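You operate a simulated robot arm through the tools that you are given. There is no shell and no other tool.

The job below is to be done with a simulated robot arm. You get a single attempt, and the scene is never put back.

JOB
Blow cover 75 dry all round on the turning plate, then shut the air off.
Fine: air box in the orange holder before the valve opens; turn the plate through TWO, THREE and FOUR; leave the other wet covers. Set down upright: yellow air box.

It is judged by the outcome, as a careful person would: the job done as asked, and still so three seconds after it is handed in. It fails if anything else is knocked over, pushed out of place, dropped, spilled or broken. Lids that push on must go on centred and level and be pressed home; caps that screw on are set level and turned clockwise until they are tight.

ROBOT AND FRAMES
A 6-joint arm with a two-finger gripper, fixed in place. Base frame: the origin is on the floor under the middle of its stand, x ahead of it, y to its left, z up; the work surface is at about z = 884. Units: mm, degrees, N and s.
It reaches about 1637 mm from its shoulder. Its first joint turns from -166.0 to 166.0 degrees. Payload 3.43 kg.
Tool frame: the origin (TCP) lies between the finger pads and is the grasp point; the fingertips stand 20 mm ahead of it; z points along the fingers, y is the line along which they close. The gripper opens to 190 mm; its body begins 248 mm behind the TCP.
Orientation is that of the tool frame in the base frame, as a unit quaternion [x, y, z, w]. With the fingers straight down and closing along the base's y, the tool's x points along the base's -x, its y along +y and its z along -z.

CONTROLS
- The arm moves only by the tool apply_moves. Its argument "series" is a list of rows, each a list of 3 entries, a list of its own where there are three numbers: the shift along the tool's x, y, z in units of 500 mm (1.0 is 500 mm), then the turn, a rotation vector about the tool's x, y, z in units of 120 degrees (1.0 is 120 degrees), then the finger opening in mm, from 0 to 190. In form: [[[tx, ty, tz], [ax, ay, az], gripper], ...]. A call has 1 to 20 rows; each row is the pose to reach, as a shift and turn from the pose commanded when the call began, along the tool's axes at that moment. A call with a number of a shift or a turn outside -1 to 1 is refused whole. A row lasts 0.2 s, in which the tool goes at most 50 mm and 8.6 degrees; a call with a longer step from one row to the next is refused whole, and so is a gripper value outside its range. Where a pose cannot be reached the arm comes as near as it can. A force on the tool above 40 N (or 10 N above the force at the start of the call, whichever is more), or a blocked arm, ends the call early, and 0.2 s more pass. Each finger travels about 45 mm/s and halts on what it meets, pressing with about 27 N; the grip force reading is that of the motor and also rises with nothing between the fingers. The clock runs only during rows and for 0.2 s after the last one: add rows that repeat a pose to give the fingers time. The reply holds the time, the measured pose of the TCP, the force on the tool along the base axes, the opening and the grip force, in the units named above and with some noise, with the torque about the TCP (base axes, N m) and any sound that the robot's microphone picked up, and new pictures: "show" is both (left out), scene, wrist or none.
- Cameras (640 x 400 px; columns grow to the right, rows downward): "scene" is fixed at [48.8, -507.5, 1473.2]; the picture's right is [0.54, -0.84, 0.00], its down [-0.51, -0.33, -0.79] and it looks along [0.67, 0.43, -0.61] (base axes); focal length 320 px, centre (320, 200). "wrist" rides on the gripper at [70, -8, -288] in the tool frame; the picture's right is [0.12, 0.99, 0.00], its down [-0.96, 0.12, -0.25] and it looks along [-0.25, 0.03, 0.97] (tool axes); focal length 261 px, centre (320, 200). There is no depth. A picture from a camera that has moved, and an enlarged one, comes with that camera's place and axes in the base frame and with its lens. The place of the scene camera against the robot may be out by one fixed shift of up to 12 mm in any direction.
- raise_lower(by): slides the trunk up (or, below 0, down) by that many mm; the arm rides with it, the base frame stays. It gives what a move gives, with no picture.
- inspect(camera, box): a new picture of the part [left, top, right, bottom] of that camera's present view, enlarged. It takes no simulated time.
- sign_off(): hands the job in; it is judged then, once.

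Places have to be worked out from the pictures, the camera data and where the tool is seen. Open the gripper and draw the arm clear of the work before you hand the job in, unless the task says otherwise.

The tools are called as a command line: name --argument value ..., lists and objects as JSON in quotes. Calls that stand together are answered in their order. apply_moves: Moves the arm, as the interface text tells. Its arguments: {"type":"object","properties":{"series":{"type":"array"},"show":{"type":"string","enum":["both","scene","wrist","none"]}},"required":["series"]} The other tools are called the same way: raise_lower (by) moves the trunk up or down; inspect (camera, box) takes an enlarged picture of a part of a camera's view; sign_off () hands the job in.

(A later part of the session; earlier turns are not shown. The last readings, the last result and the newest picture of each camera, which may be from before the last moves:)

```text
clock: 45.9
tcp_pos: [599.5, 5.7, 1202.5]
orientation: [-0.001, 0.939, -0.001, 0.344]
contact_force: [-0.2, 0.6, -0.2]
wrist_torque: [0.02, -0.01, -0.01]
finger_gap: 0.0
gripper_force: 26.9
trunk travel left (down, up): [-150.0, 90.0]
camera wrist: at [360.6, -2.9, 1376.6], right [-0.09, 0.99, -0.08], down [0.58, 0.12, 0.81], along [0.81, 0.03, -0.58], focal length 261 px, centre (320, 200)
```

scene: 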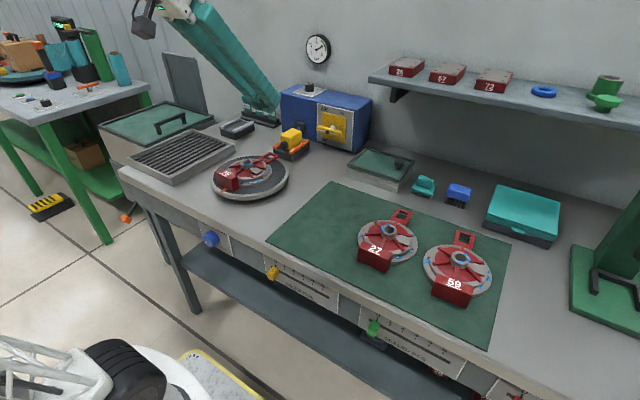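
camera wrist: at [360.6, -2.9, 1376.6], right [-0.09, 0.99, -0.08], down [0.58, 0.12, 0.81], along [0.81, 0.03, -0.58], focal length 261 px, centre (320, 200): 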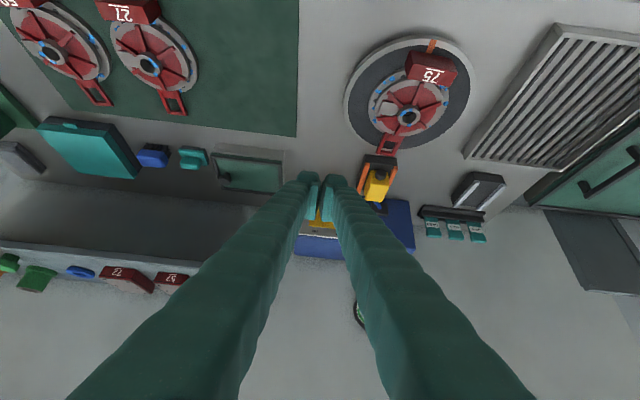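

Fingers are closed and tilted 40°. I'll advance straight toward the valve to about (900,7,1070) for a close view of bar and panel.

apply_moves --series '[[[-0.03, 0, 0.06], [0, 0, 0], 0], [[-0.07, 0, 0.14], [0, 0, 0], 0], [[-0.11, 0, 0.22], [0, 0, 0], 0], [[-0.15, 0.001, 0.3], [0, 0, 0], 0], [[-0.19, 0.001, 0.38], [0, 0, 0], 0], [[-0.23, 0.002, 0.46], [0, 0, 0], 0], [[-0.265, 0.0026, 0.53], [0, 0, 0], 0], [[-0.29, 0.0026, 0.589], [0, 0, 0], 0], [[-0.29, 0.0026, 0.589], [0, 0, 0], 0]]' --show "both"

inspect --camera "wrist" --box '[240, 130, 440, 255]'

inspect --camera "scene" --box '[270, 70, 398, 150]'

```text
clock: 47.9
tcp_pos: [902.2, 9.8, 1069.4]
orientation: [0.0, 0.939, -0.001, 0.343]
contact_force: [0.6, -0.2, -0.1]
wrist_torque: [0.02, 0.04, -0.03]
finger_gap: 0.0
gripper_force: 27.2
trunk travel left (down, up): [-150.0, 90.0]
camera wrist: at [663.1, 0.7, 1244.5], right [-0.09, 0.99, -0.08], down [0.58, 0.12, 0.81], along [0.81, 0.03, -0.58], focal length 261 px, centre (320, 200)
```

scene: 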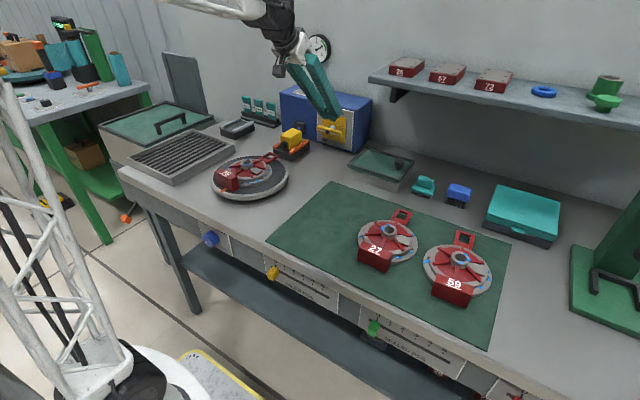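
wrist: 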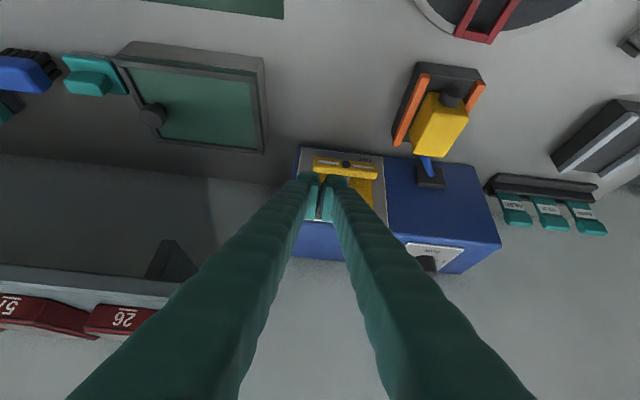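

```text
3.20 times, centred on (340, 192) of wrist
camera zoom: at [663.1, 0.7, 1244.5], right [-0.09, 0.99, -0.08], down [0.58, 0.12, 0.81], along [0.81, 0.03, -0.58], focal length 834 px, centre (256, 224)
```

zoom: 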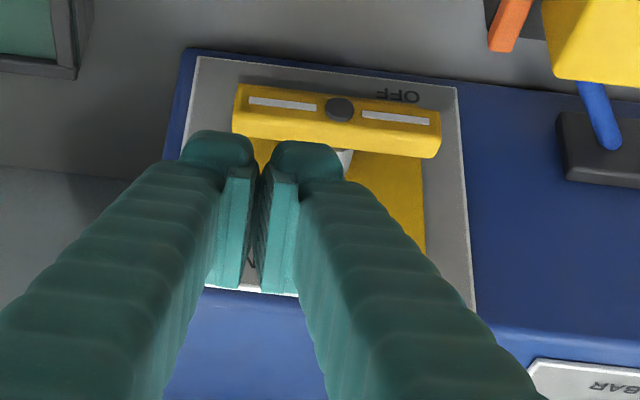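

```text
5.00 times, centred on (334, 110) of scene
camera zoom: at [48.8, -507.5, 1473.2], right [0.54, -0.84, 0.0], down [-0.51, -0.33, -0.79], along [0.67, 0.43, -0.61], focal length 1599 px, centre (250, 650)
```

zoom: 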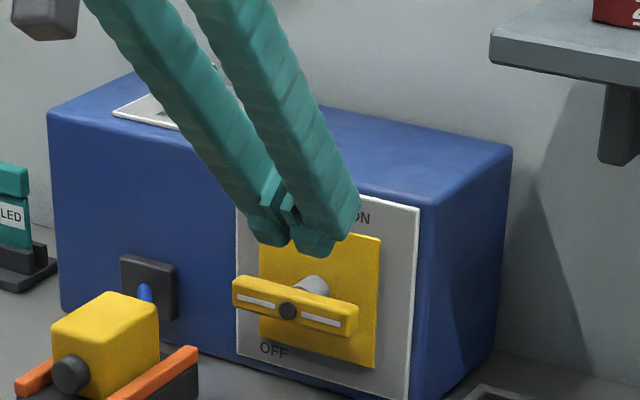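

The bar spans y≈-3…94 about the axis (y 45.5, z 968), and the closed fingertips are about 57 mm across. I'll move above the bar's right end, at about (952,-7.5,1015), to try turning it clockwise (left end up toward ON).

apply_moves --series '[[[-0.002, -0.012, 0.05], [0, 0, 0], 0], [[-0.004, -0.024, 0.1], [0, 0, 0], 0], [[-0.0063, -0.0346, 0.1474], [0, 0, 0], 0], [[-0.0063, -0.0346, 0.1474], [0, 0, 0], 0]]' --show "none"

inspect --camera "wrist" --box '[240, 130, 440, 255]'

inspect --camera "scene" --box '[290, 80, 386, 150]'

```text
clock: 48.9
tcp_pos: [948.8, -9.0, 1016.1]
orientation: [0.0, 0.939, -0.002, 0.344]
contact_force: [-0.6, 0.3, -0.8]
wrist_torque: [-0.03, 0.01, 0.03]
finger_gap: 0.1
gripper_force: 26.8
trunk travel left (down, up): [-150.0, 90.0]
```

```text
3.20 times, centred on (340, 192) of wrist
camera zoom: at [710.3, -17.9, 1191.2], right [-0.09, 0.99, -0.08], down [0.58, 0.12, 0.81], along [0.81, 0.03, -0.58], focal length 834 px, centre (256, 224)
```

zoom: 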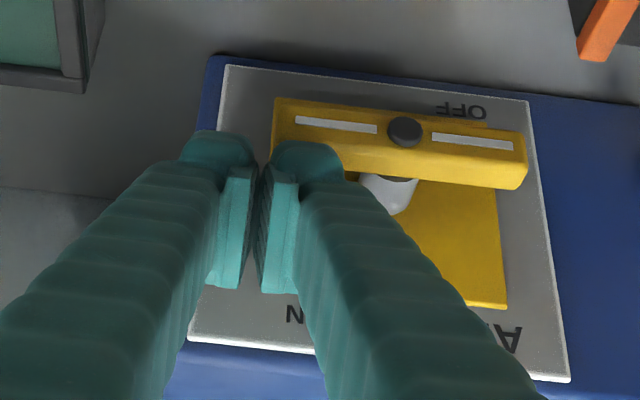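

```text
5.71 times, centred on (338, 115) of scene
camera zoom: at [48.8, -507.5, 1473.2], right [0.54, -0.84, 0.0], down [-0.51, -0.33, -0.79], along [0.67, 0.43, -0.61], focal length 1827 px, centre (217, 686)
```

zoom: 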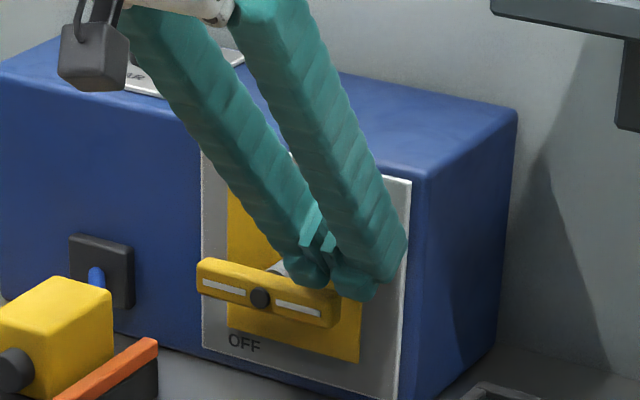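

The tips hang above the bar's right half. Pressing down about 20 mm in small steps to see whether it yields clockwise.

apply_moves --series '[[[0.0064, 0, 0.0077], [0, 0, 0], 0], [[0.0129, 0, 0.0153], [0, 0, 0], 0], [[0.0193, 0, 0.023], [0, 0, 0], 0], [[0.0257, 0, 0.0306], [0, 0, 0], 0], [[0.0257, 0, 0.0306], [0, 0, 0], 0]]' --show "none"

inspect --camera "wrist" --box '[240, 130, 440, 255]'

inspect --camera "scene" --box '[290, 80, 386, 150]'

```text
clock: 49.9
tcp_pos: [951.9, -8.0, 1002.6]
orientation: [0.0, 0.937, 0.001, 0.349]
contact_force: [-8.8, -0.9, 19.7]
wrist_torque: [0.18, 0.28, 0.01]
finger_gap: 0.0
gripper_force: 27.3
trunk travel left (down, up): [-150.0, 90.0]
stopped in row 5: the force on the tool passed its limit at 43 N (the readings are from after the stop); the commanded pose is now the measured one
```

```text
3.20 times, centred on (340, 192) of wrist
camera zoom: at [711.2, -17.5, 1176.0], right [-0.09, 0.99, -0.08], down [0.57, 0.12, 0.82], along [0.82, 0.03, -0.57], focal length 834 px, centre (256, 224)
```

zoom: 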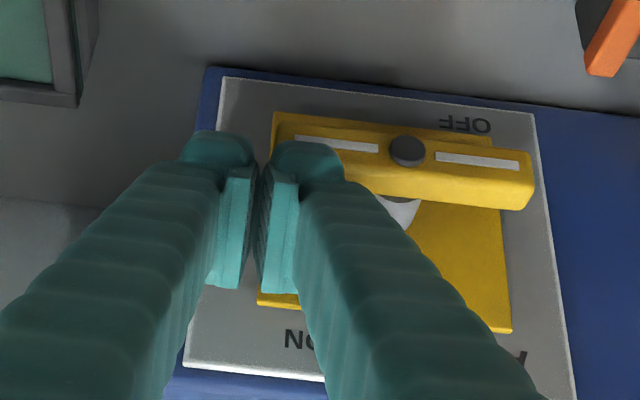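

```text
5.71 times, centred on (338, 115) of scene
camera zoom: at [48.8, -507.5, 1473.2], right [0.54, -0.84, 0.0], down [-0.51, -0.33, -0.79], along [0.67, 0.43, -0.61], focal length 1827 px, centre (217, 686)
```

zoom: 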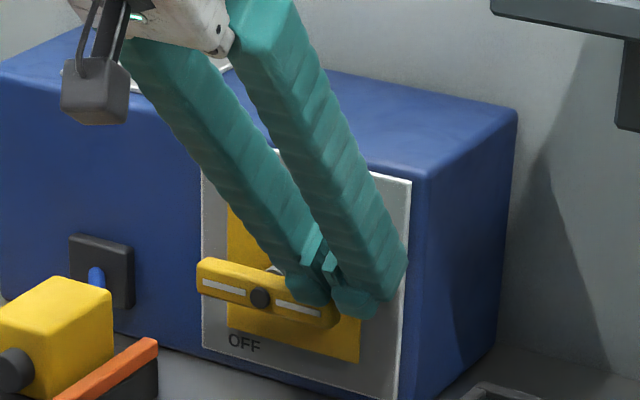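

Contact came at TCP z≈1002 as predicted but the bar did not yield clockwise at 43 N. I'll lift off, shift to above its left half (y≈98) and try the counter-clockwise direction.

apply_moves --series '[[[-0.0161, 0, -0.0192], [0, 0, 0], 0], [[-0.0322, 0, -0.0383], [0, 0, 0], 0], [[-0.0322, 0.06, -0.0383], [0, 0, 0], 0], [[-0.0322, 0.13, -0.0383], [0, 0, 0], 0], [[-0.0322, 0.19, -0.0383], [0, 0, 0], 0], [[-0.0322, 0.213, -0.0383], [0, 0, 0], 0], [[-0.0322, 0.213, -0.0383], [0, 0, 0], 0]]' --show "none"

inspect --camera "wrist" --box '[200, 110, 440, 260]'

inspect --camera "scene" --box '[270, 80, 382, 150]'

```text
clock: 51.5
tcp_pos: [951.7, 97.9, 1025.6]
orientation: [-0.001, 0.938, 0.0, 0.347]
contact_force: [1.1, -0.7, -0.4]
wrist_torque: [0.01, -0.01, -0.04]
finger_gap: 0.0
gripper_force: 26.7
trunk travel left (down, up): [-150.0, 90.0]
```

```text
2.67 times, centred on (320, 185) of wrist
camera zoom: at [711.6, 90.3, 1198.8], right [-0.09, 0.99, -0.08], down [0.57, 0.12, 0.81], along [0.82, 0.03, -0.58], focal length 695 px, centre (320, 240)
```

zoom: 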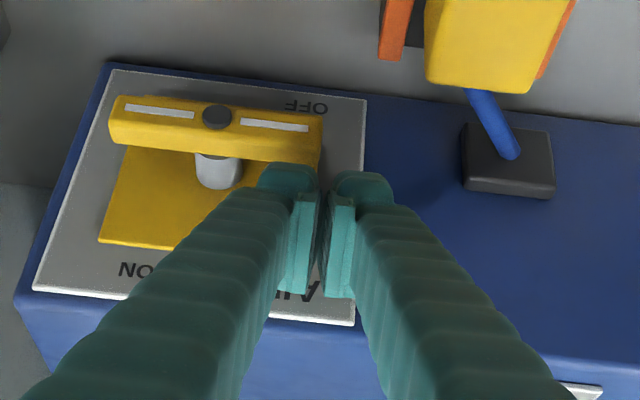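

```text
5.71 times, centred on (326, 115) of scene
camera zoom: at [48.8, -507.5, 1473.2], right [0.54, -0.84, 0.0], down [-0.51, -0.33, -0.79], along [0.67, 0.43, -0.61], focal length 1827 px, centre (286, 686)
```

zoom: 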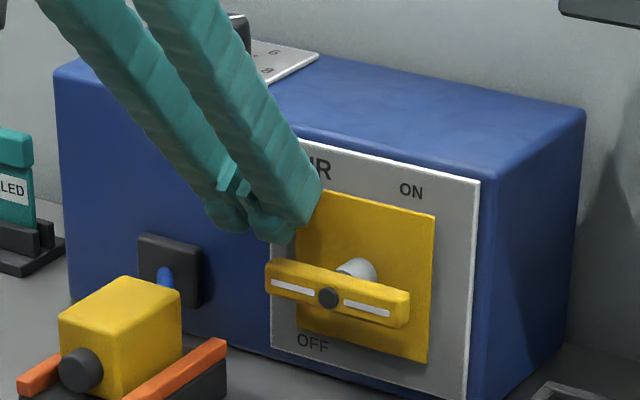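

Now over the left half. Pressing down in small steps.

apply_moves --series '[[[0.0129, 0, 0.0153], [0, 0, 0], 0], [[0.0257, 0, 0.0306], [0, 0, 0], 0], [[0.0309, 0, 0.0368], [0, 0, 0], 0], [[0.036, 0, 0.0429], [0, 0, 0], 0], [[0.036, 0, 0.0429], [0, 0, 0], 0]]' --show "none"

inspect --camera "scene" --box '[270, 80, 382, 150]'

```text
clock: 52.7
tcp_pos: [952.5, 97.3, 997.6]
orientation: [0.0, 0.938, -0.001, 0.346]
contact_force: [-0.3, 1.6, 0.9]
wrist_torque: [0.02, 0.05, -0.01]
finger_gap: 0.0
gripper_force: 27.2
trunk travel left (down, up): [-150.0, 90.0]
```

```text
5.71 times, centred on (326, 115) of scene
camera zoom: at [48.8, -507.5, 1473.2], right [0.54, -0.84, 0.0], down [-0.51, -0.33, -0.79], along [0.67, 0.43, -0.61], focal length 1827 px, centre (286, 686)
```

zoom: 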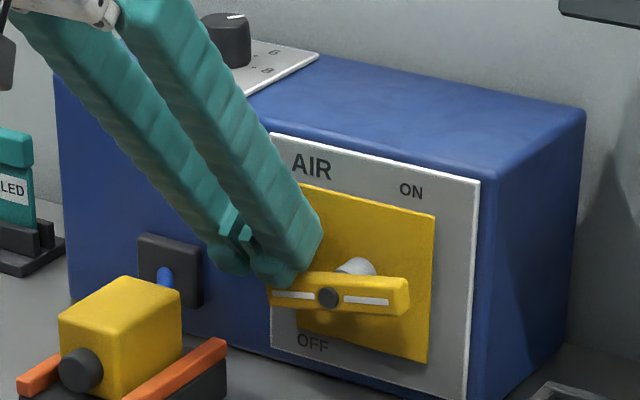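

The bar yields counter-clockwise (right end rising toward ON). I'll follow the arc: down and slightly out, then inward, toward vertical.

apply_moves --series '[[[0.0075, 0.005, 0.009], [0, 0, 0], 0], [[0.015, 0.009, 0.018], [0, 0, 0], 0], [[0.022, 0.0104, 0.026], [0, 0, 0], 0], [[0.0283, 0.0104, 0.0337], [0, 0, 0], 0], [[0.035, 0.007, 0.0417], [0, 0, 0], 0], [[0.042, 0.002, 0.05], [0, 0, 0], 0], [[0.0491, -0.0046, 0.0585], [0, 0, 0], 0], [[0.0491, -0.0046, 0.0585], [0, 0, 0], 0]]' --show "none"

inspect --camera "scene" --box '[270, 80, 382, 150]'

inspect --camera "wrist" --box '[200, 110, 440, 260]'

```text
clock: 54.5
tcp_pos: [952.9, 94.5, 958.4]
orientation: [-0.001, 0.938, -0.001, 0.346]
contact_force: [0.4, 1.9, -0.2]
wrist_torque: [0.02, 0.02, 0.03]
finger_gap: 0.1
gripper_force: 26.9
trunk travel left (down, up): [-150.0, 90.0]
```

```text
5.71 times, centred on (326, 115) of scene
camera zoom: at [48.8, -507.5, 1473.2], right [0.54, -0.84, 0.0], down [-0.51, -0.33, -0.79], along [0.67, 0.43, -0.61], focal length 1827 px, centre (286, 686)
```

zoom: 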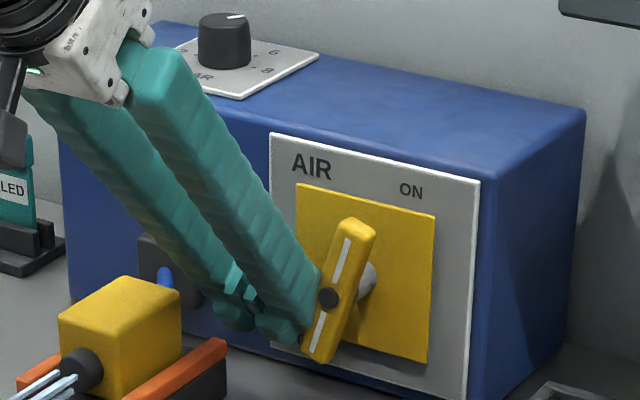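

```text
2.67 times, centred on (320, 185) of wrist
camera zoom: at [712.3, 86.8, 1131.9], right [-0.09, 0.99, -0.08], down [0.57, 0.12, 0.81], along [0.82, 0.03, -0.58], focal length 695 px, centre (320, 240)
```

zoom: 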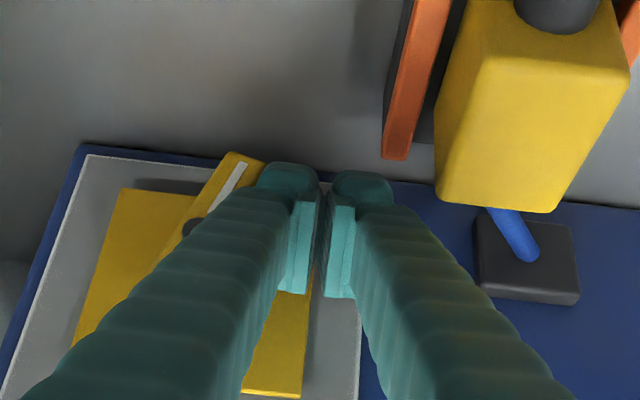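

Air jets now show at the nozzle with the bar about 70° round. I'll finish pushing it to vertical.

apply_moves --series '[[[0.0036, -0.008, 0.0043], [0, 0, 0], 0], [[0.0072, -0.016, 0.0086], [0, 0, 0], 0], [[0.0108, -0.024, 0.0129], [0, 0, 0], 0], [[0.0115, -0.029, 0.0137], [0, 0, 0], 0], [[0.0115, -0.029, 0.0137], [0, 0, 0], 0]]' --show "none"

inspect --camera "scene" --box '[270, 80, 382, 150]'

inspect --camera "scene" --box '[195, 125, 323, 205]'

```text
clock: 55.4
tcp_pos: [953.4, 87.0, 953.8]
orientation: [-0.002, 0.937, 0.001, 0.348]
contact_force: [-23.2, 59.3, 11.2]
wrist_torque: [-1.17, -0.28, -0.6]
finger_gap: 0.0
gripper_force: 26.4
trunk travel left (down, up): [-150.0, 90.0]
stopped in row 4: the force on the tool passed its limit at 45 N (the readings are from after the stop); the commanded pose is now the measured one
```

```text
5.71 times, centred on (326, 115) of scene
camera zoom: at [48.8, -507.5, 1473.2], right [0.54, -0.84, 0.0], down [-0.51, -0.33, -0.79], along [0.67, 0.43, -0.61], focal length 1827 px, centre (286, 686)
```

zoom: 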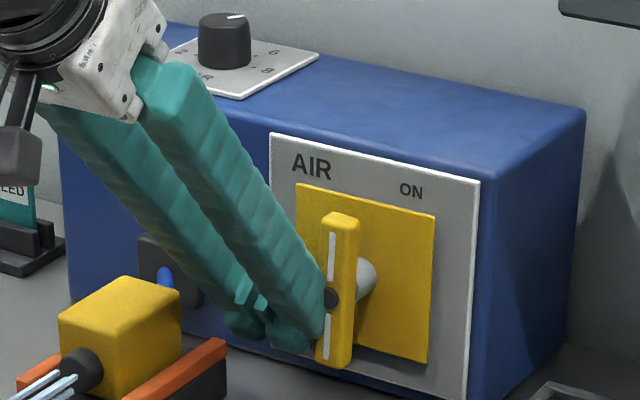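

```text
5.00 times, centred on (259, 165) of scene
camera zoom: at [48.8, -507.5, 1473.2], right [0.54, -0.84, 0.0], down [-0.51, -0.33, -0.79], along [0.67, 0.43, -0.61], focal length 1599 px, centre (625, 375)
```

zoom: 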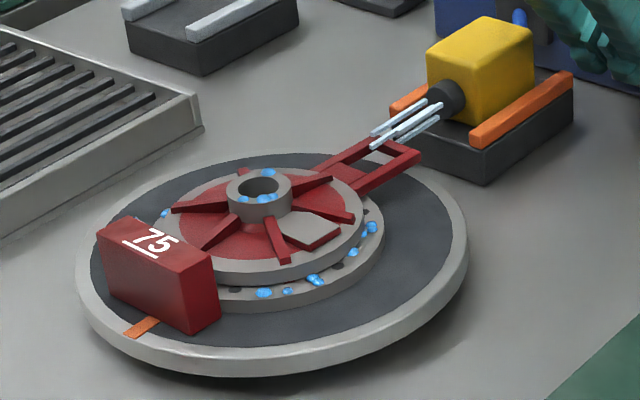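

The bar is vertical at ON against its stop and jets blow toward the plate. I'll back off the bar and withdraw up and back.

apply_moves --series '[[[0, 0.006, 0], [0, 0, 0], 0], [[0, 0.014, -0.01], [0, 0, 0], 0], [[0, 0.014, -0.06], [0, 0, 0], 0], [[0, 0.014, -0.14], [0, 0, 0], 0], [[0, 0.014, -0.22], [0, 0, 0], 0], [[0, 0.014, -0.3], [0, 0, 0], 0], [[0, 0.014, -0.38], [0, 0, 0], 0], [[0, 0.014, -0.44], [0, 0, 0], 0], [[0, 0.014, -0.44], [0, 0, 0], 0]]' --show "both"

inspect --camera "scene" --box '[195, 125, 323, 205]'

inspect --camera "wrist" --box '[260, 0, 460, 125]'

```text
clock: 57.4
tcp_pos: [811.1, 86.0, 1121.7]
orientation: [0.0, 0.938, 0.0, 0.348]
contact_force: [-0.2, -0.9, -0.2]
wrist_torque: [-0.02, -0.05, 0.03]
finger_gap: 0.0
gripper_force: 27.2
trunk travel left (down, up): [-150.0, 90.0]
camera wrist: at [570.3, 78.0, 1293.2], right [-0.09, 0.99, -0.08], down [0.57, 0.11, 0.82], along [0.82, 0.03, -0.57], focal length 261 px, centre (320, 200)
```

scene: 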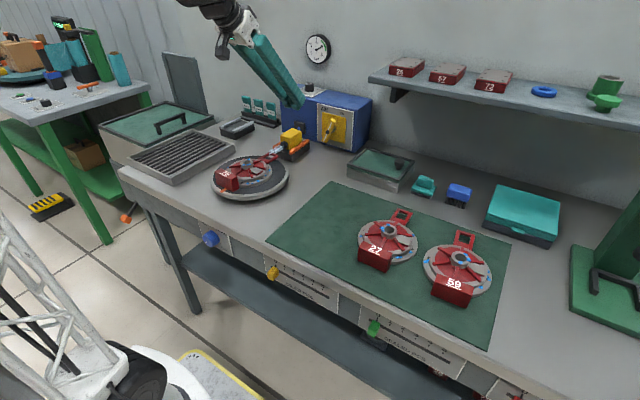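
wrist: 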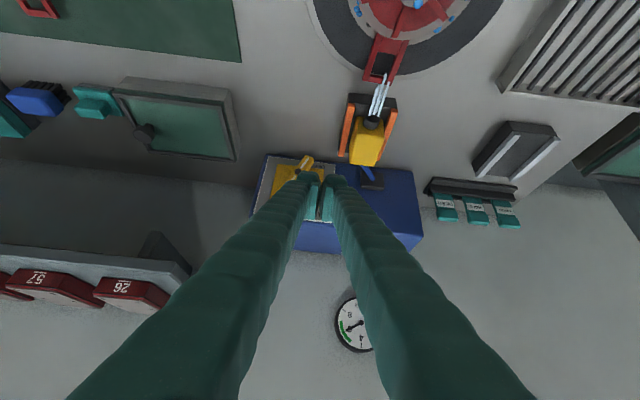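

```text
5.00 times, centred on (259, 165) of scene
camera zoom: at [48.8, -507.5, 1473.2], right [0.54, -0.84, 0.0], down [-0.51, -0.33, -0.79], along [0.67, 0.43, -0.61], focal length 1599 px, centre (625, 375)
```

zoom: 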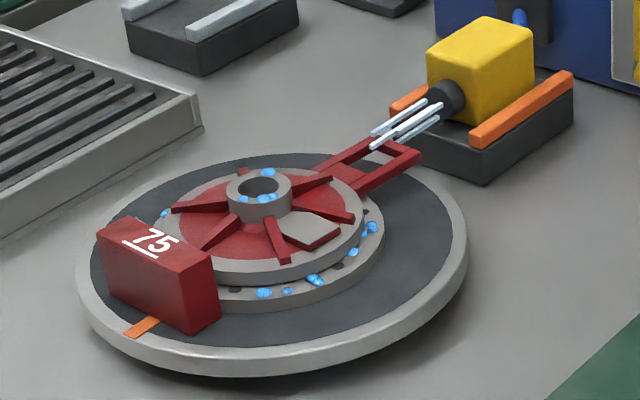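

```text
3.20 times, centred on (360, 62) of wrist
camera zoom: at [570.3, 78.0, 1293.2], right [-0.09, 0.99, -0.08], down [0.57, 0.11, 0.82], along [0.82, 0.03, -0.57], focal length 834 px, centre (192, 640)
```

zoom: 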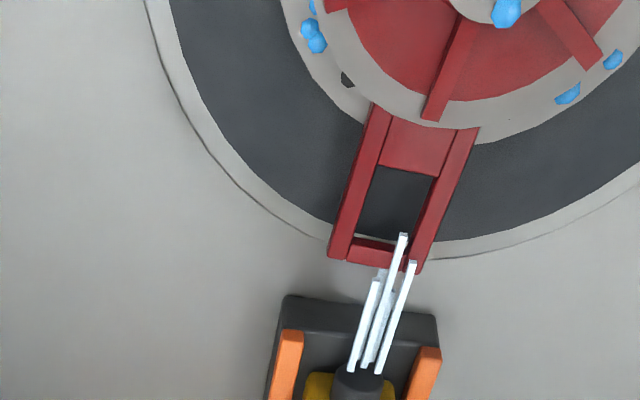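

The air is on and blowing at the cover's rear. I'll now bring the tool back over the bench front to about (420,159,1150) with a 20° tilt, ready for the blue knob.

apply_moves --series '[[[0.05, 0.01, -0.05], [0, 0.02, 0], 0], [[0.11, 0.025, -0.11], [0, 0.04, 0], 10], [[0.17, 0.042, -0.17], [0, 0.06, 0], 20], [[0.23, 0.06, -0.23], [0, 0.08, 0], 30], [[0.29, 0.077, -0.29], [0, 0.1, 0], 40], [[0.35, 0.095, -0.35], [0, 0.12, 0], 50], [[0.41, 0.11, -0.41], [0, 0.14, 0], 60], [[0.47, 0.125, -0.465], [0, 0.1667, 0], 70], [[0.53, 0.14, -0.515], [0, 0.1667, 0], 80], [[0.563, 0.146, -0.5456], [0, 0.1667, 0], 90], [[0.563, 0.146, -0.5456], [0, 0.1667, 0], 90]]' --show "wrist"

inspect --camera "wrist" --box '[220, 180, 420, 305]'

inspect --camera "scene" --box '[195, 125, 323, 205]'

```text
clock: 59.8
tcp_pos: [419.6, 159.0, 1142.2]
orientation: [0.001, 0.984, 0.0, 0.179]
contact_force: [-0.1, 0.1, 0.0]
wrist_torque: [0.01, 0.01, 0.01]
finger_gap: 89.9
gripper_force: 0.0
trunk travel left (down, up): [-150.0, 90.0]
camera wrist: at [251.1, 151.1, 1385.9], right [-0.11, 0.99, -0.04], down [0.81, 0.11, 0.57], along [0.57, 0.03, -0.82], focal length 261 px, centre (320, 200)
```

wrist: 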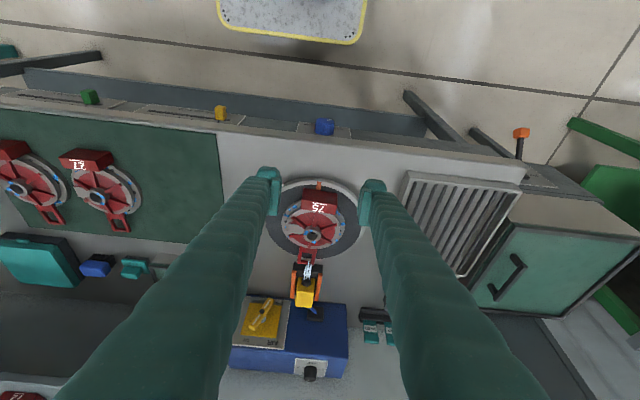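

```text
3.20 times, centred on (320, 242) of wrist
camera zoom: at [251.1, 151.1, 1385.9], right [-0.11, 0.99, -0.04], down [0.81, 0.11, 0.57], along [0.57, 0.03, -0.82], focal length 834 px, centre (320, 64)
```

zoom: 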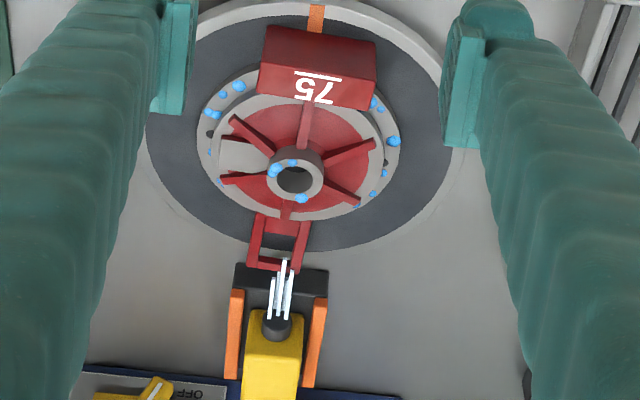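

```text
5.00 times, centred on (259, 165) of scene
camera zoom: at [48.8, -507.5, 1473.2], right [0.54, -0.84, 0.0], down [-0.51, -0.33, -0.79], along [0.67, 0.43, -0.61], focal length 1599 px, centre (625, 375)
```

zoom: 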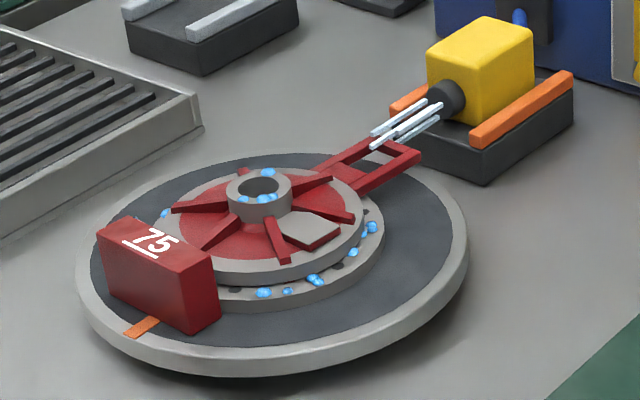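

Drops on the rear side are shrinking, so the drying works. I'll zoom on the knob from here to refine its place.

inspect --camera "wrist" --box '[280, 100, 376, 160]'

inspect --camera "scene" --box '[175, 210, 255, 260]'

```text
6.67 times, centred on (328, 130) of wrist
camera zoom: at [251.1, 151.1, 1385.9], right [-0.11, 0.99, -0.04], down [0.81, 0.11, 0.57], along [0.57, 0.03, -0.82], focal length 1738 px, centre (267, 667)
```

zoom: 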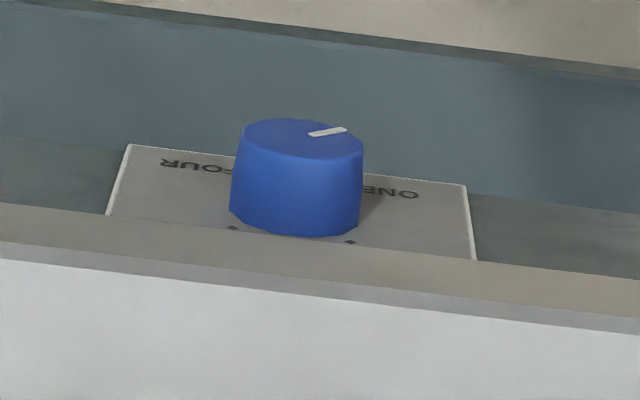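

```text
8.00 times, centred on (215, 235) of scene
camera zoom: at [48.8, -507.5, 1473.2], right [0.54, -0.84, 0.0], down [-0.51, -0.33, -0.79], along [0.67, 0.43, -0.61], focal length 2558 px, centre (1160, -80)
```

zoom: 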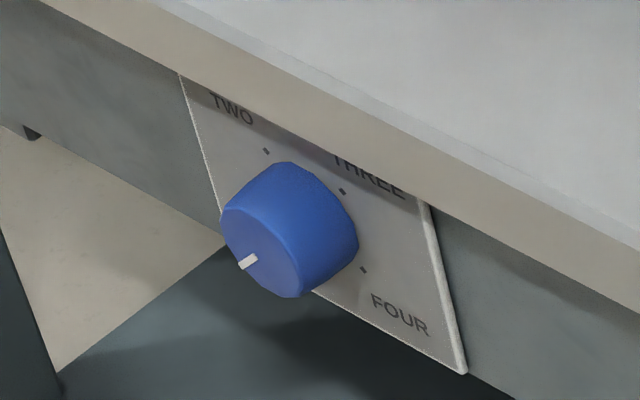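

Estimates of the knob axis height vary (about 782–805), so I'll bring the open fingers down in front of the knob at x≈395, well clear of the bench edge, and look from close by.

apply_moves --series '[[[0.03, 0, 0.06], [0, 0, 0], 90], [[0.065, 0, 0.14], [0, 0, 0], 90], [[0.1, 0, 0.22], [0, 0, 0], 90], [[0.135, 0, 0.3], [0, 0, 0], 90], [[0.17, 0, 0.38], [0, 0, 0], 90], [[0.205, 0.001, 0.45], [0, 0, 0], 90], [[0.24, 0.001, 0.52], [0, 0, 0], 90], [[0.265, 0.001, 0.58], [0, 0, 0], 90], [[0.2868, 0.001, 0.6228], [0, 0, 0], 90], [[0.2868, 0.001, 0.6228], [0, 0, 0], 90]]' --show "both"

inspect --camera "wrist" --box '[240, 130, 400, 230]'

inspect --camera "scene" --box '[155, 180, 283, 260]'

```text
clock: 62.0
tcp_pos: [395.8, 163.0, 802.4]
orientation: [0.0, 0.984, 0.0, 0.18]
contact_force: [0.2, 0.1, -0.2]
wrist_torque: [0.0, -0.03, 0.01]
finger_gap: 90.0
gripper_force: 0.1
trunk travel left (down, up): [-150.0, 90.0]
camera wrist: at [227.7, 153.4, 1046.8], right [-0.11, 0.99, -0.04], down [0.81, 0.11, 0.57], along [0.57, 0.03, -0.82], focal length 261 px, centre (320, 200)
```

scene: 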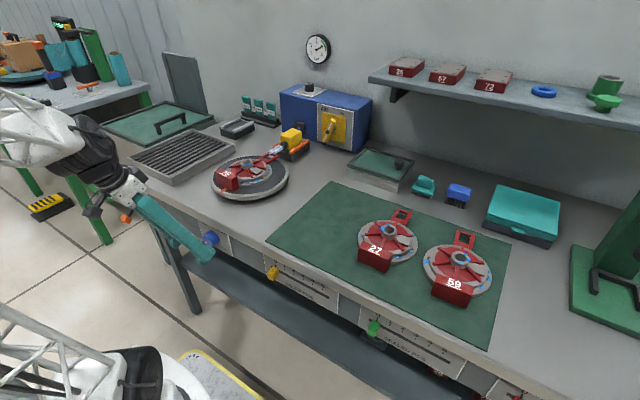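
wrist: 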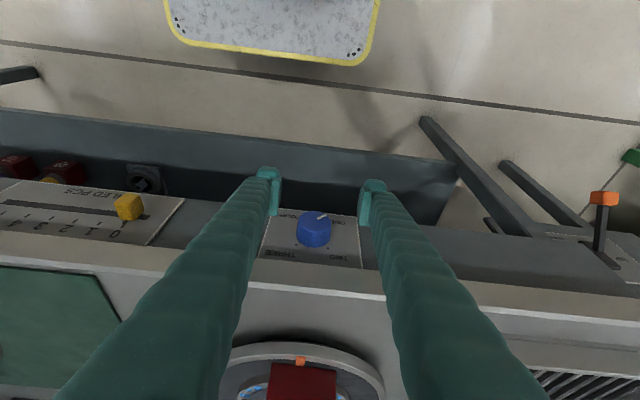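

```text
4.00 times, centred on (320, 180) of wrist
camera zoom: at [227.7, 153.4, 1046.8], right [-0.11, 0.99, -0.04], down [0.81, 0.11, 0.57], along [0.57, 0.03, -0.82], focal length 1043 px, centre (320, 280)
```

zoom: 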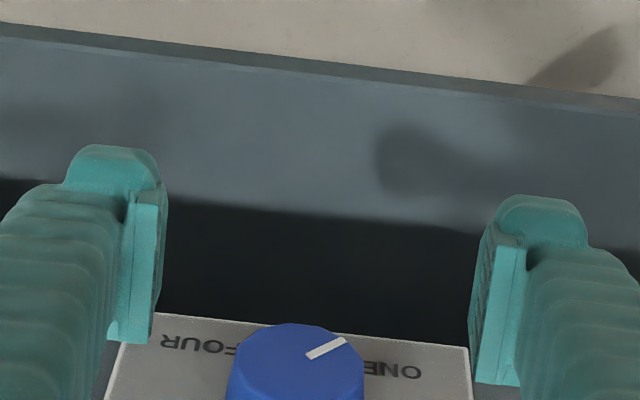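

```text
5.00 times, centred on (219, 220) of scene
camera zoom: at [48.8, -507.5, 1473.2], right [0.54, -0.84, 0.0], down [-0.51, -0.33, -0.79], along [0.67, 0.43, -0.61], focal length 1599 px, centre (825, 100)
```

zoom: 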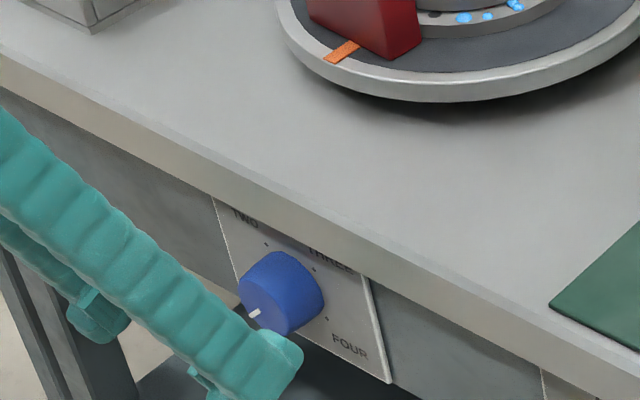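

The arm reaches here comfortably. I'll zoom on the knob to measure its offset from the fingers.

inspect --camera "wrist" --box '[240, 190, 400, 290]'

inspect --camera "wrist" --box '[220, 270, 420, 395]'

```text
4.00 times, centred on (320, 240) of wrist
camera zoom: at [227.7, 153.4, 1046.8], right [-0.11, 0.99, -0.04], down [0.81, 0.11, 0.57], along [0.57, 0.03, -0.82], focal length 1043 px, centre (320, 40)
```

zoom: 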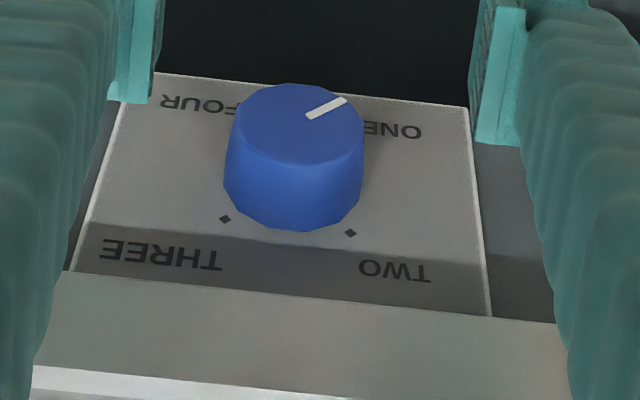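

```text
3.20 times, centred on (320, 332) of wrist
camera zoom: at [227.7, 153.4, 1046.8], right [-0.11, 0.99, -0.04], down [0.81, 0.11, 0.57], along [0.57, 0.03, -0.82], focal length 834 px, centre (320, -224)
```

zoom: 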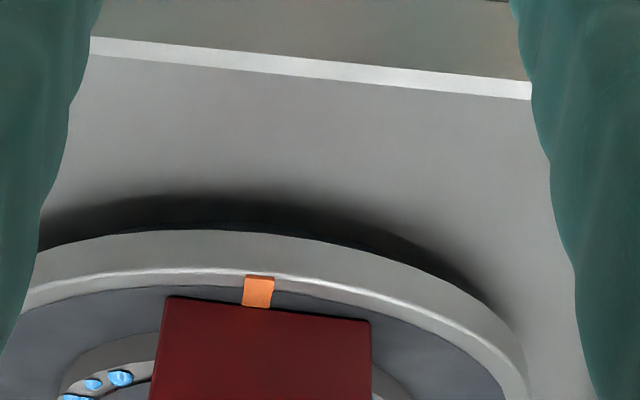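

From three views the knob axis works out at about (y 160.5, z 781.5), face at x≈448, panel x≈474, with the bench slab above at z≈844. I'll swing the tool 45° about that axis (hand toward +y) while still in front of the knob at x≈400.

apply_moves --series '[[[0.001, -0.001, 0.007], [0.0585, 0, -0.022], 85], [[0.002, -0.002, 0.014], [0.117, 0, -0.044], 80], [[0.003, -0.003, 0.021], [0.1755, 0, -0.066], 76], [[0.0045, -0.004, 0.028], [0.234, 0, -0.088], 76], [[0.006, -0.005, 0.035], [0.2925, 0, -0.11], 76], [[0.0069, -0.005, 0.0421], [0.351, 0, -0.132], 76], [[0.0069, -0.005, 0.0421], [0.351, 0, -0.132], 76]]' --show "both"

inspect --camera "wrist" --box '[240, 150, 400, 250]'

inspect --camera "scene" --box '[155, 180, 283, 260]'

```text
clock: 63.6
tcp_pos: [399.1, 159.7, 781.2]
orientation: [-0.069, 0.909, -0.376, 0.166]
contact_force: [-0.1, -0.6, 0.8]
wrist_torque: [0.05, 0.04, 0.05]
finger_gap: 75.9
gripper_force: 0.0
trunk travel left (down, up): [-150.0, 90.0]
camera wrist: at [232.1, 326.8, 958.6], right [-0.11, 0.67, -0.73], down [0.81, 0.48, 0.32], along [0.57, -0.56, -0.6], focal length 261 px, centre (320, 200)
```

scene: 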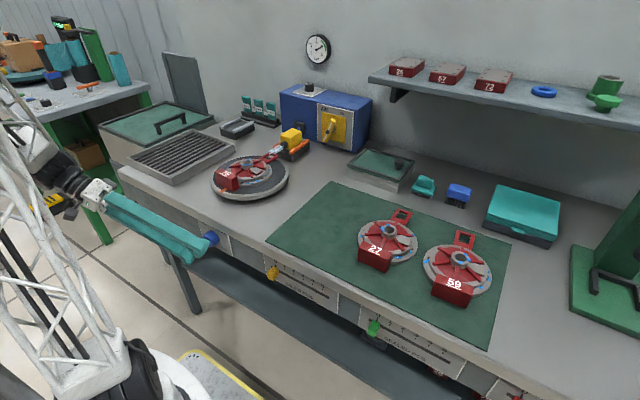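
wrist: 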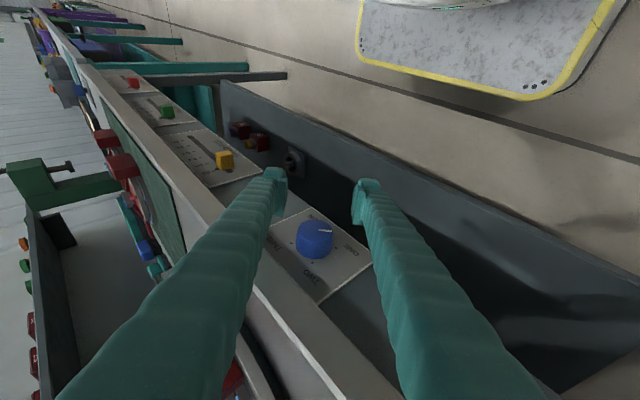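

```text
4.00 times, centred on (320, 200) of wrist
camera zoom: at [232.1, 326.8, 958.6], right [-0.11, 0.67, -0.73], down [0.81, 0.48, 0.32], along [0.57, -0.56, -0.6], focal length 1043 px, centre (320, 200)
```

zoom: 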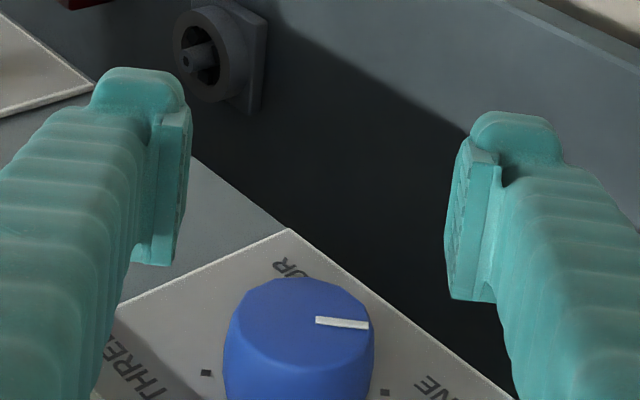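

```text
5.00 times, centred on (219, 220) of scene
camera zoom: at [48.8, -507.5, 1473.2], right [0.54, -0.84, 0.0], down [-0.51, -0.33, -0.79], along [0.67, 0.43, -0.61], focal length 1599 px, centre (825, 100)
```

zoom: 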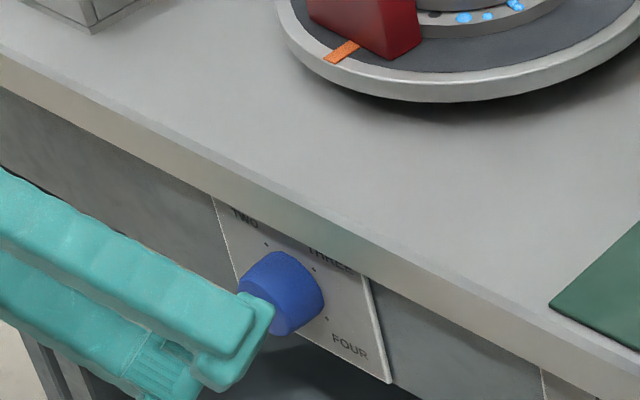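

In this tilted view the knob lies on the tool axis within 0.5 mm. I'll narrow the opening to 60 mm and slide forward along +x to about x 448 so the pads straddle the knob.

apply_moves --series '[[[0, 0, 0], [0, 0, 0], 60], [[-0.03, 0, 0.0113], [0, 0, 0], 60], [[-0.06, 0, 0.0225], [0, 0, 0], 60], [[-0.08, 0, 0.03], [0, 0, 0], 60], [[-0.0915, 0, 0.0344], [0, 0, 0], 60], [[-0.0915, 0, 0.0344], [0, 0, 0], 60]]' --show "wrist"

inspect --camera "wrist" --box '[240, 150, 400, 250]'

inspect --camera "scene" --box '[155, 180, 283, 260]'

```text
clock: 65.0
tcp_pos: [448.6, 160.4, 777.7]
orientation: [-0.067, 0.909, -0.377, 0.166]
contact_force: [-0.6, 0.3, 0.0]
wrist_torque: [-0.01, 0.02, -0.01]
finger_gap: 60.1
gripper_force: 0.1
trunk travel left (down, up): [-150.0, 90.0]
camera wrist: at [281.6, 326.8, 958.6], right [-0.11, 0.67, -0.73], down [0.81, 0.48, 0.32], along [0.57, -0.56, -0.6], focal length 261 px, centre (320, 200)
```

wrist: 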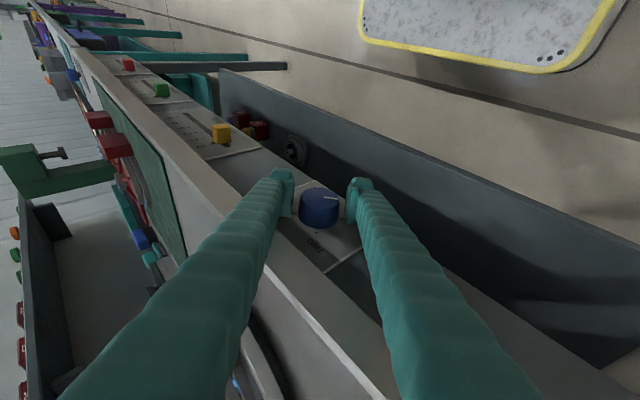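

```text
4.00 times, centred on (320, 200) of wrist
camera zoom: at [281.6, 326.8, 958.6], right [-0.11, 0.67, -0.73], down [0.81, 0.48, 0.32], along [0.57, -0.56, -0.6], focal length 1043 px, centre (320, 200)
```

zoom: 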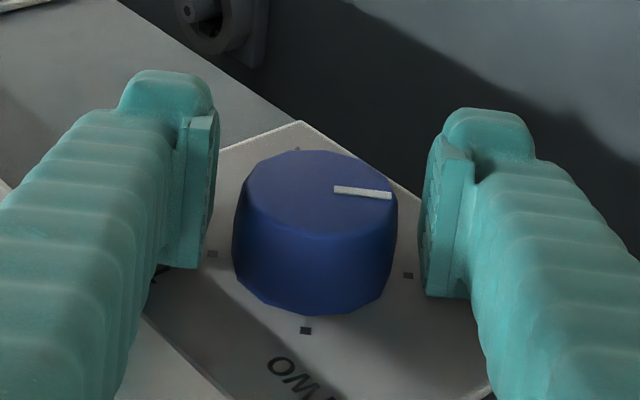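

```text
5.00 times, centred on (219, 220) of scene
camera zoom: at [48.8, -507.5, 1473.2], right [0.54, -0.84, 0.0], down [-0.51, -0.33, -0.79], along [0.67, 0.43, -0.61], focal length 1599 px, centre (825, 100)
```

zoom: 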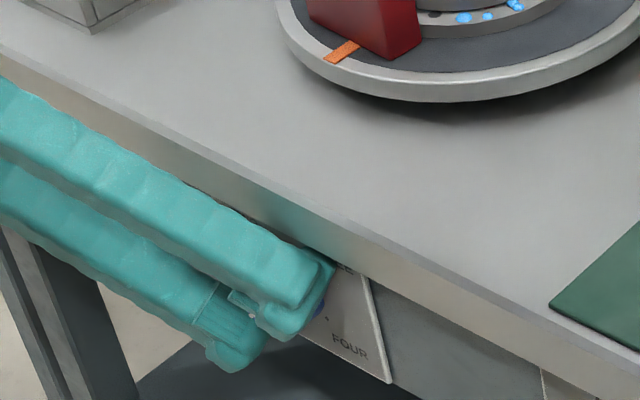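

The pads straddle the knob squarely. Before gripping, I'll check that the side facing the jets is dry.

inspect --camera "scene" --box '[205, 140, 301, 200]'

inspect --camera "wrist" --box '[200, 330, 320, 400]'

```text
6.67 times, centred on (253, 170) of scene
camera zoom: at [48.8, -507.5, 1473.2], right [0.54, -0.84, 0.0], down [-0.51, -0.33, -0.79], along [0.67, 0.43, -0.61], focal length 2132 px, centre (767, 400)
```

zoom: 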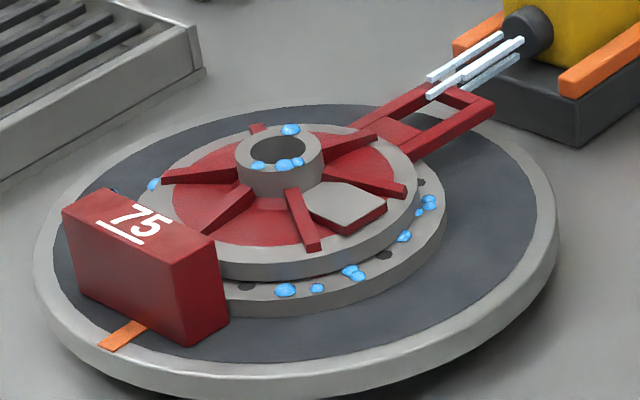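

```text
5.33 times, centred on (260, 365) of wrist
camera zoom: at [281.6, 326.8, 958.6], right [-0.11, 0.67, -0.73], down [0.81, 0.48, 0.32], along [0.57, -0.56, -0.6], focal length 1390 px, centre (640, -680)
```

zoom: 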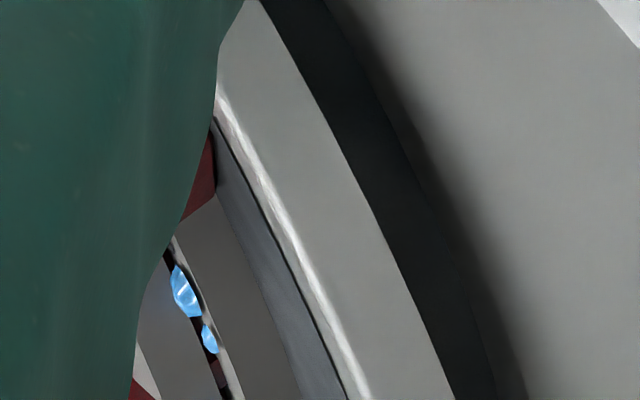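

The rear of the cover isn't fully visible from here, so I'll allow extra dwell time while closing gently on the knob.

apply_moves --series '[[[0, 0, 0], [0, 0, 0], 52], [[0, 0, 0], [0, 0, 0], 46], [[0, 0, 0], [0, 0, 0], 38], [[0, 0, 0], [0, 0, 0], 30], [[0, 0, 0], [0, 0, 0], 30], [[0, 0, 0], [0, 0, 0], 30], [[0, 0, 0], [0, 0, 0], 30], [[0, 0, 0], [0, 0, 0], 30], [[0, 0, 0], [0, 0, 0], 30], [[0, 0, 0], [0, 0, 0], 30], [[0, 0, 0], [0, 0, 0], 30], [[0, 0, 0], [0, 0, 0], 30]]' --show "none"

inspect --camera "wrist" --box '[240, 150, 400, 250]'

```text
clock: 67.6
tcp_pos: [449.6, 160.2, 779.9]
orientation: [-0.067, 0.909, -0.377, 0.166]
contact_force: [0.8, -0.8, -9.4]
wrist_torque: [0.03, 0.08, 0.03]
finger_gap: 45.8
gripper_force: 45.2
trunk travel left (down, up): [-150.0, 90.0]
```

```text
4.00 times, centred on (320, 200) of wrist
camera zoom: at [281.6, 326.8, 958.6], right [-0.11, 0.67, -0.73], down [0.81, 0.48, 0.32], along [0.57, -0.56, -0.6], focal length 1043 px, centre (320, 200)
```

zoom: 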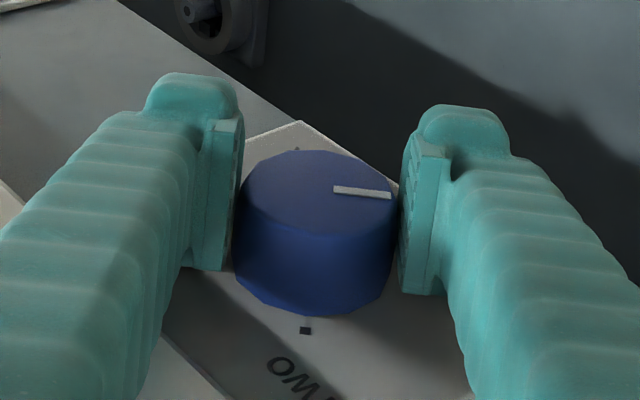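

Gripped at 45.8 mm with little side load. Now turning the knob +90° (clockwise from the front) about its axis, toward TWO.

apply_moves --series '[[[0, 0, 0], [-0.0585, 0, 0.022], 30], [[0, 0, 0], [-0.117, 0, 0.044], 30], [[0, 0, 0], [-0.1755, 0, 0.066], 30], [[0, 0, 0], [-0.234, 0, 0.088], 30], [[0, 0, 0], [-0.2925, 0, 0.11], 30], [[0, 0, 0], [-0.351, 0, 0.132], 30], [[0, 0, 0], [-0.4095, 0, 0.154], 30], [[0, 0, 0], [-0.468, 0, 0.176], 30], [[0, 0, 0], [-0.5265, 0, 0.198], 30], [[0, 0, 0], [-0.585, 0, 0.22], 30], [[0, 0, 0], [-0.6435, 0, 0.242], 30], [[0, 0, 0], [-0.702, 0, 0.264], 30], [[0, 0, 0], [-0.702, 0, 0.264], 30]]' --show "both"

inspect --camera "wrist" --box '[240, 150, 400, 250]'

inspect --camera "scene" --box '[205, 140, 301, 200]'

```text
clock: 68.9
tcp_pos: [448.8, 160.2, 780.4]
orientation: [-0.008, 0.983, -0.044, 0.178]
contact_force: [3.4, 4.0, -10.7]
wrist_torque: [0.01, -0.03, 0.02]
finger_gap: 45.8
gripper_force: 44.8
trunk travel left (down, up): [-150.0, 90.0]
stopped in row 6: the force on the tool passed its limit at 42 N (the readings are from after the stop); the commanded pose is now the measured one
camera wrist: at [281.9, 173.4, 1024.1], right [-0.11, 0.99, -0.13], down [0.81, 0.17, 0.56], along [0.57, -0.04, -0.82], focal length 261 px, centre (320, 200)
```

scene: 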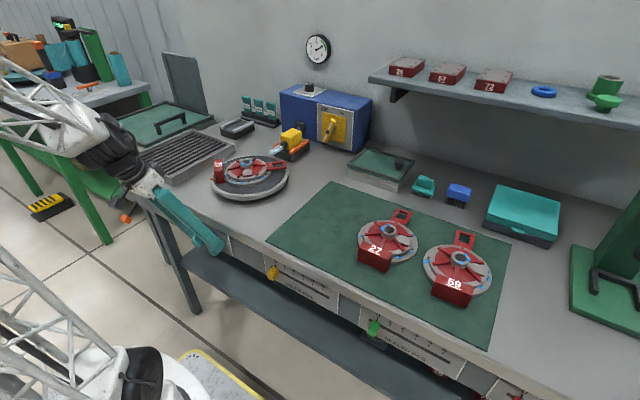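
wrist: 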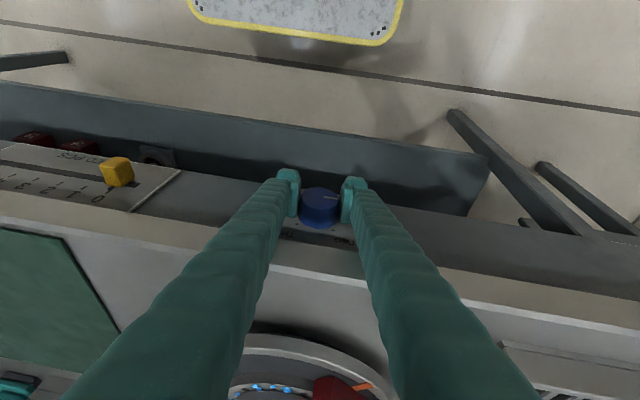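

```text
4.00 times, centred on (320, 200) of wrist
camera zoom: at [281.9, 173.4, 1024.1], right [-0.11, 0.99, -0.13], down [0.81, 0.17, 0.56], along [0.57, -0.04, -0.82], focal length 1043 px, centre (320, 200)
```

zoom: 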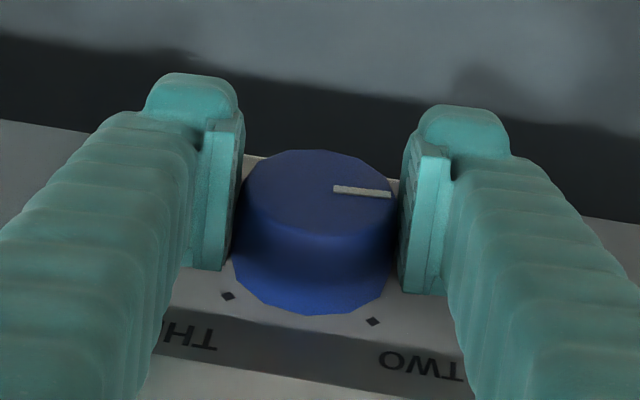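

```text
6.67 times, centred on (253, 170) of scene
camera zoom: at [48.8, -507.5, 1473.2], right [0.54, -0.84, 0.0], down [-0.51, -0.33, -0.79], along [0.67, 0.43, -0.61], focal length 2132 px, centre (767, 400)
```

zoom: 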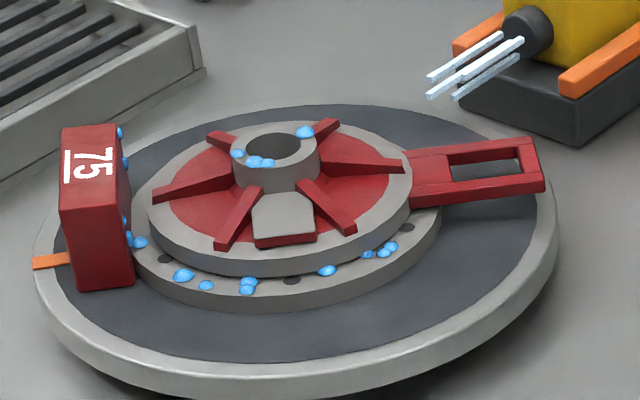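

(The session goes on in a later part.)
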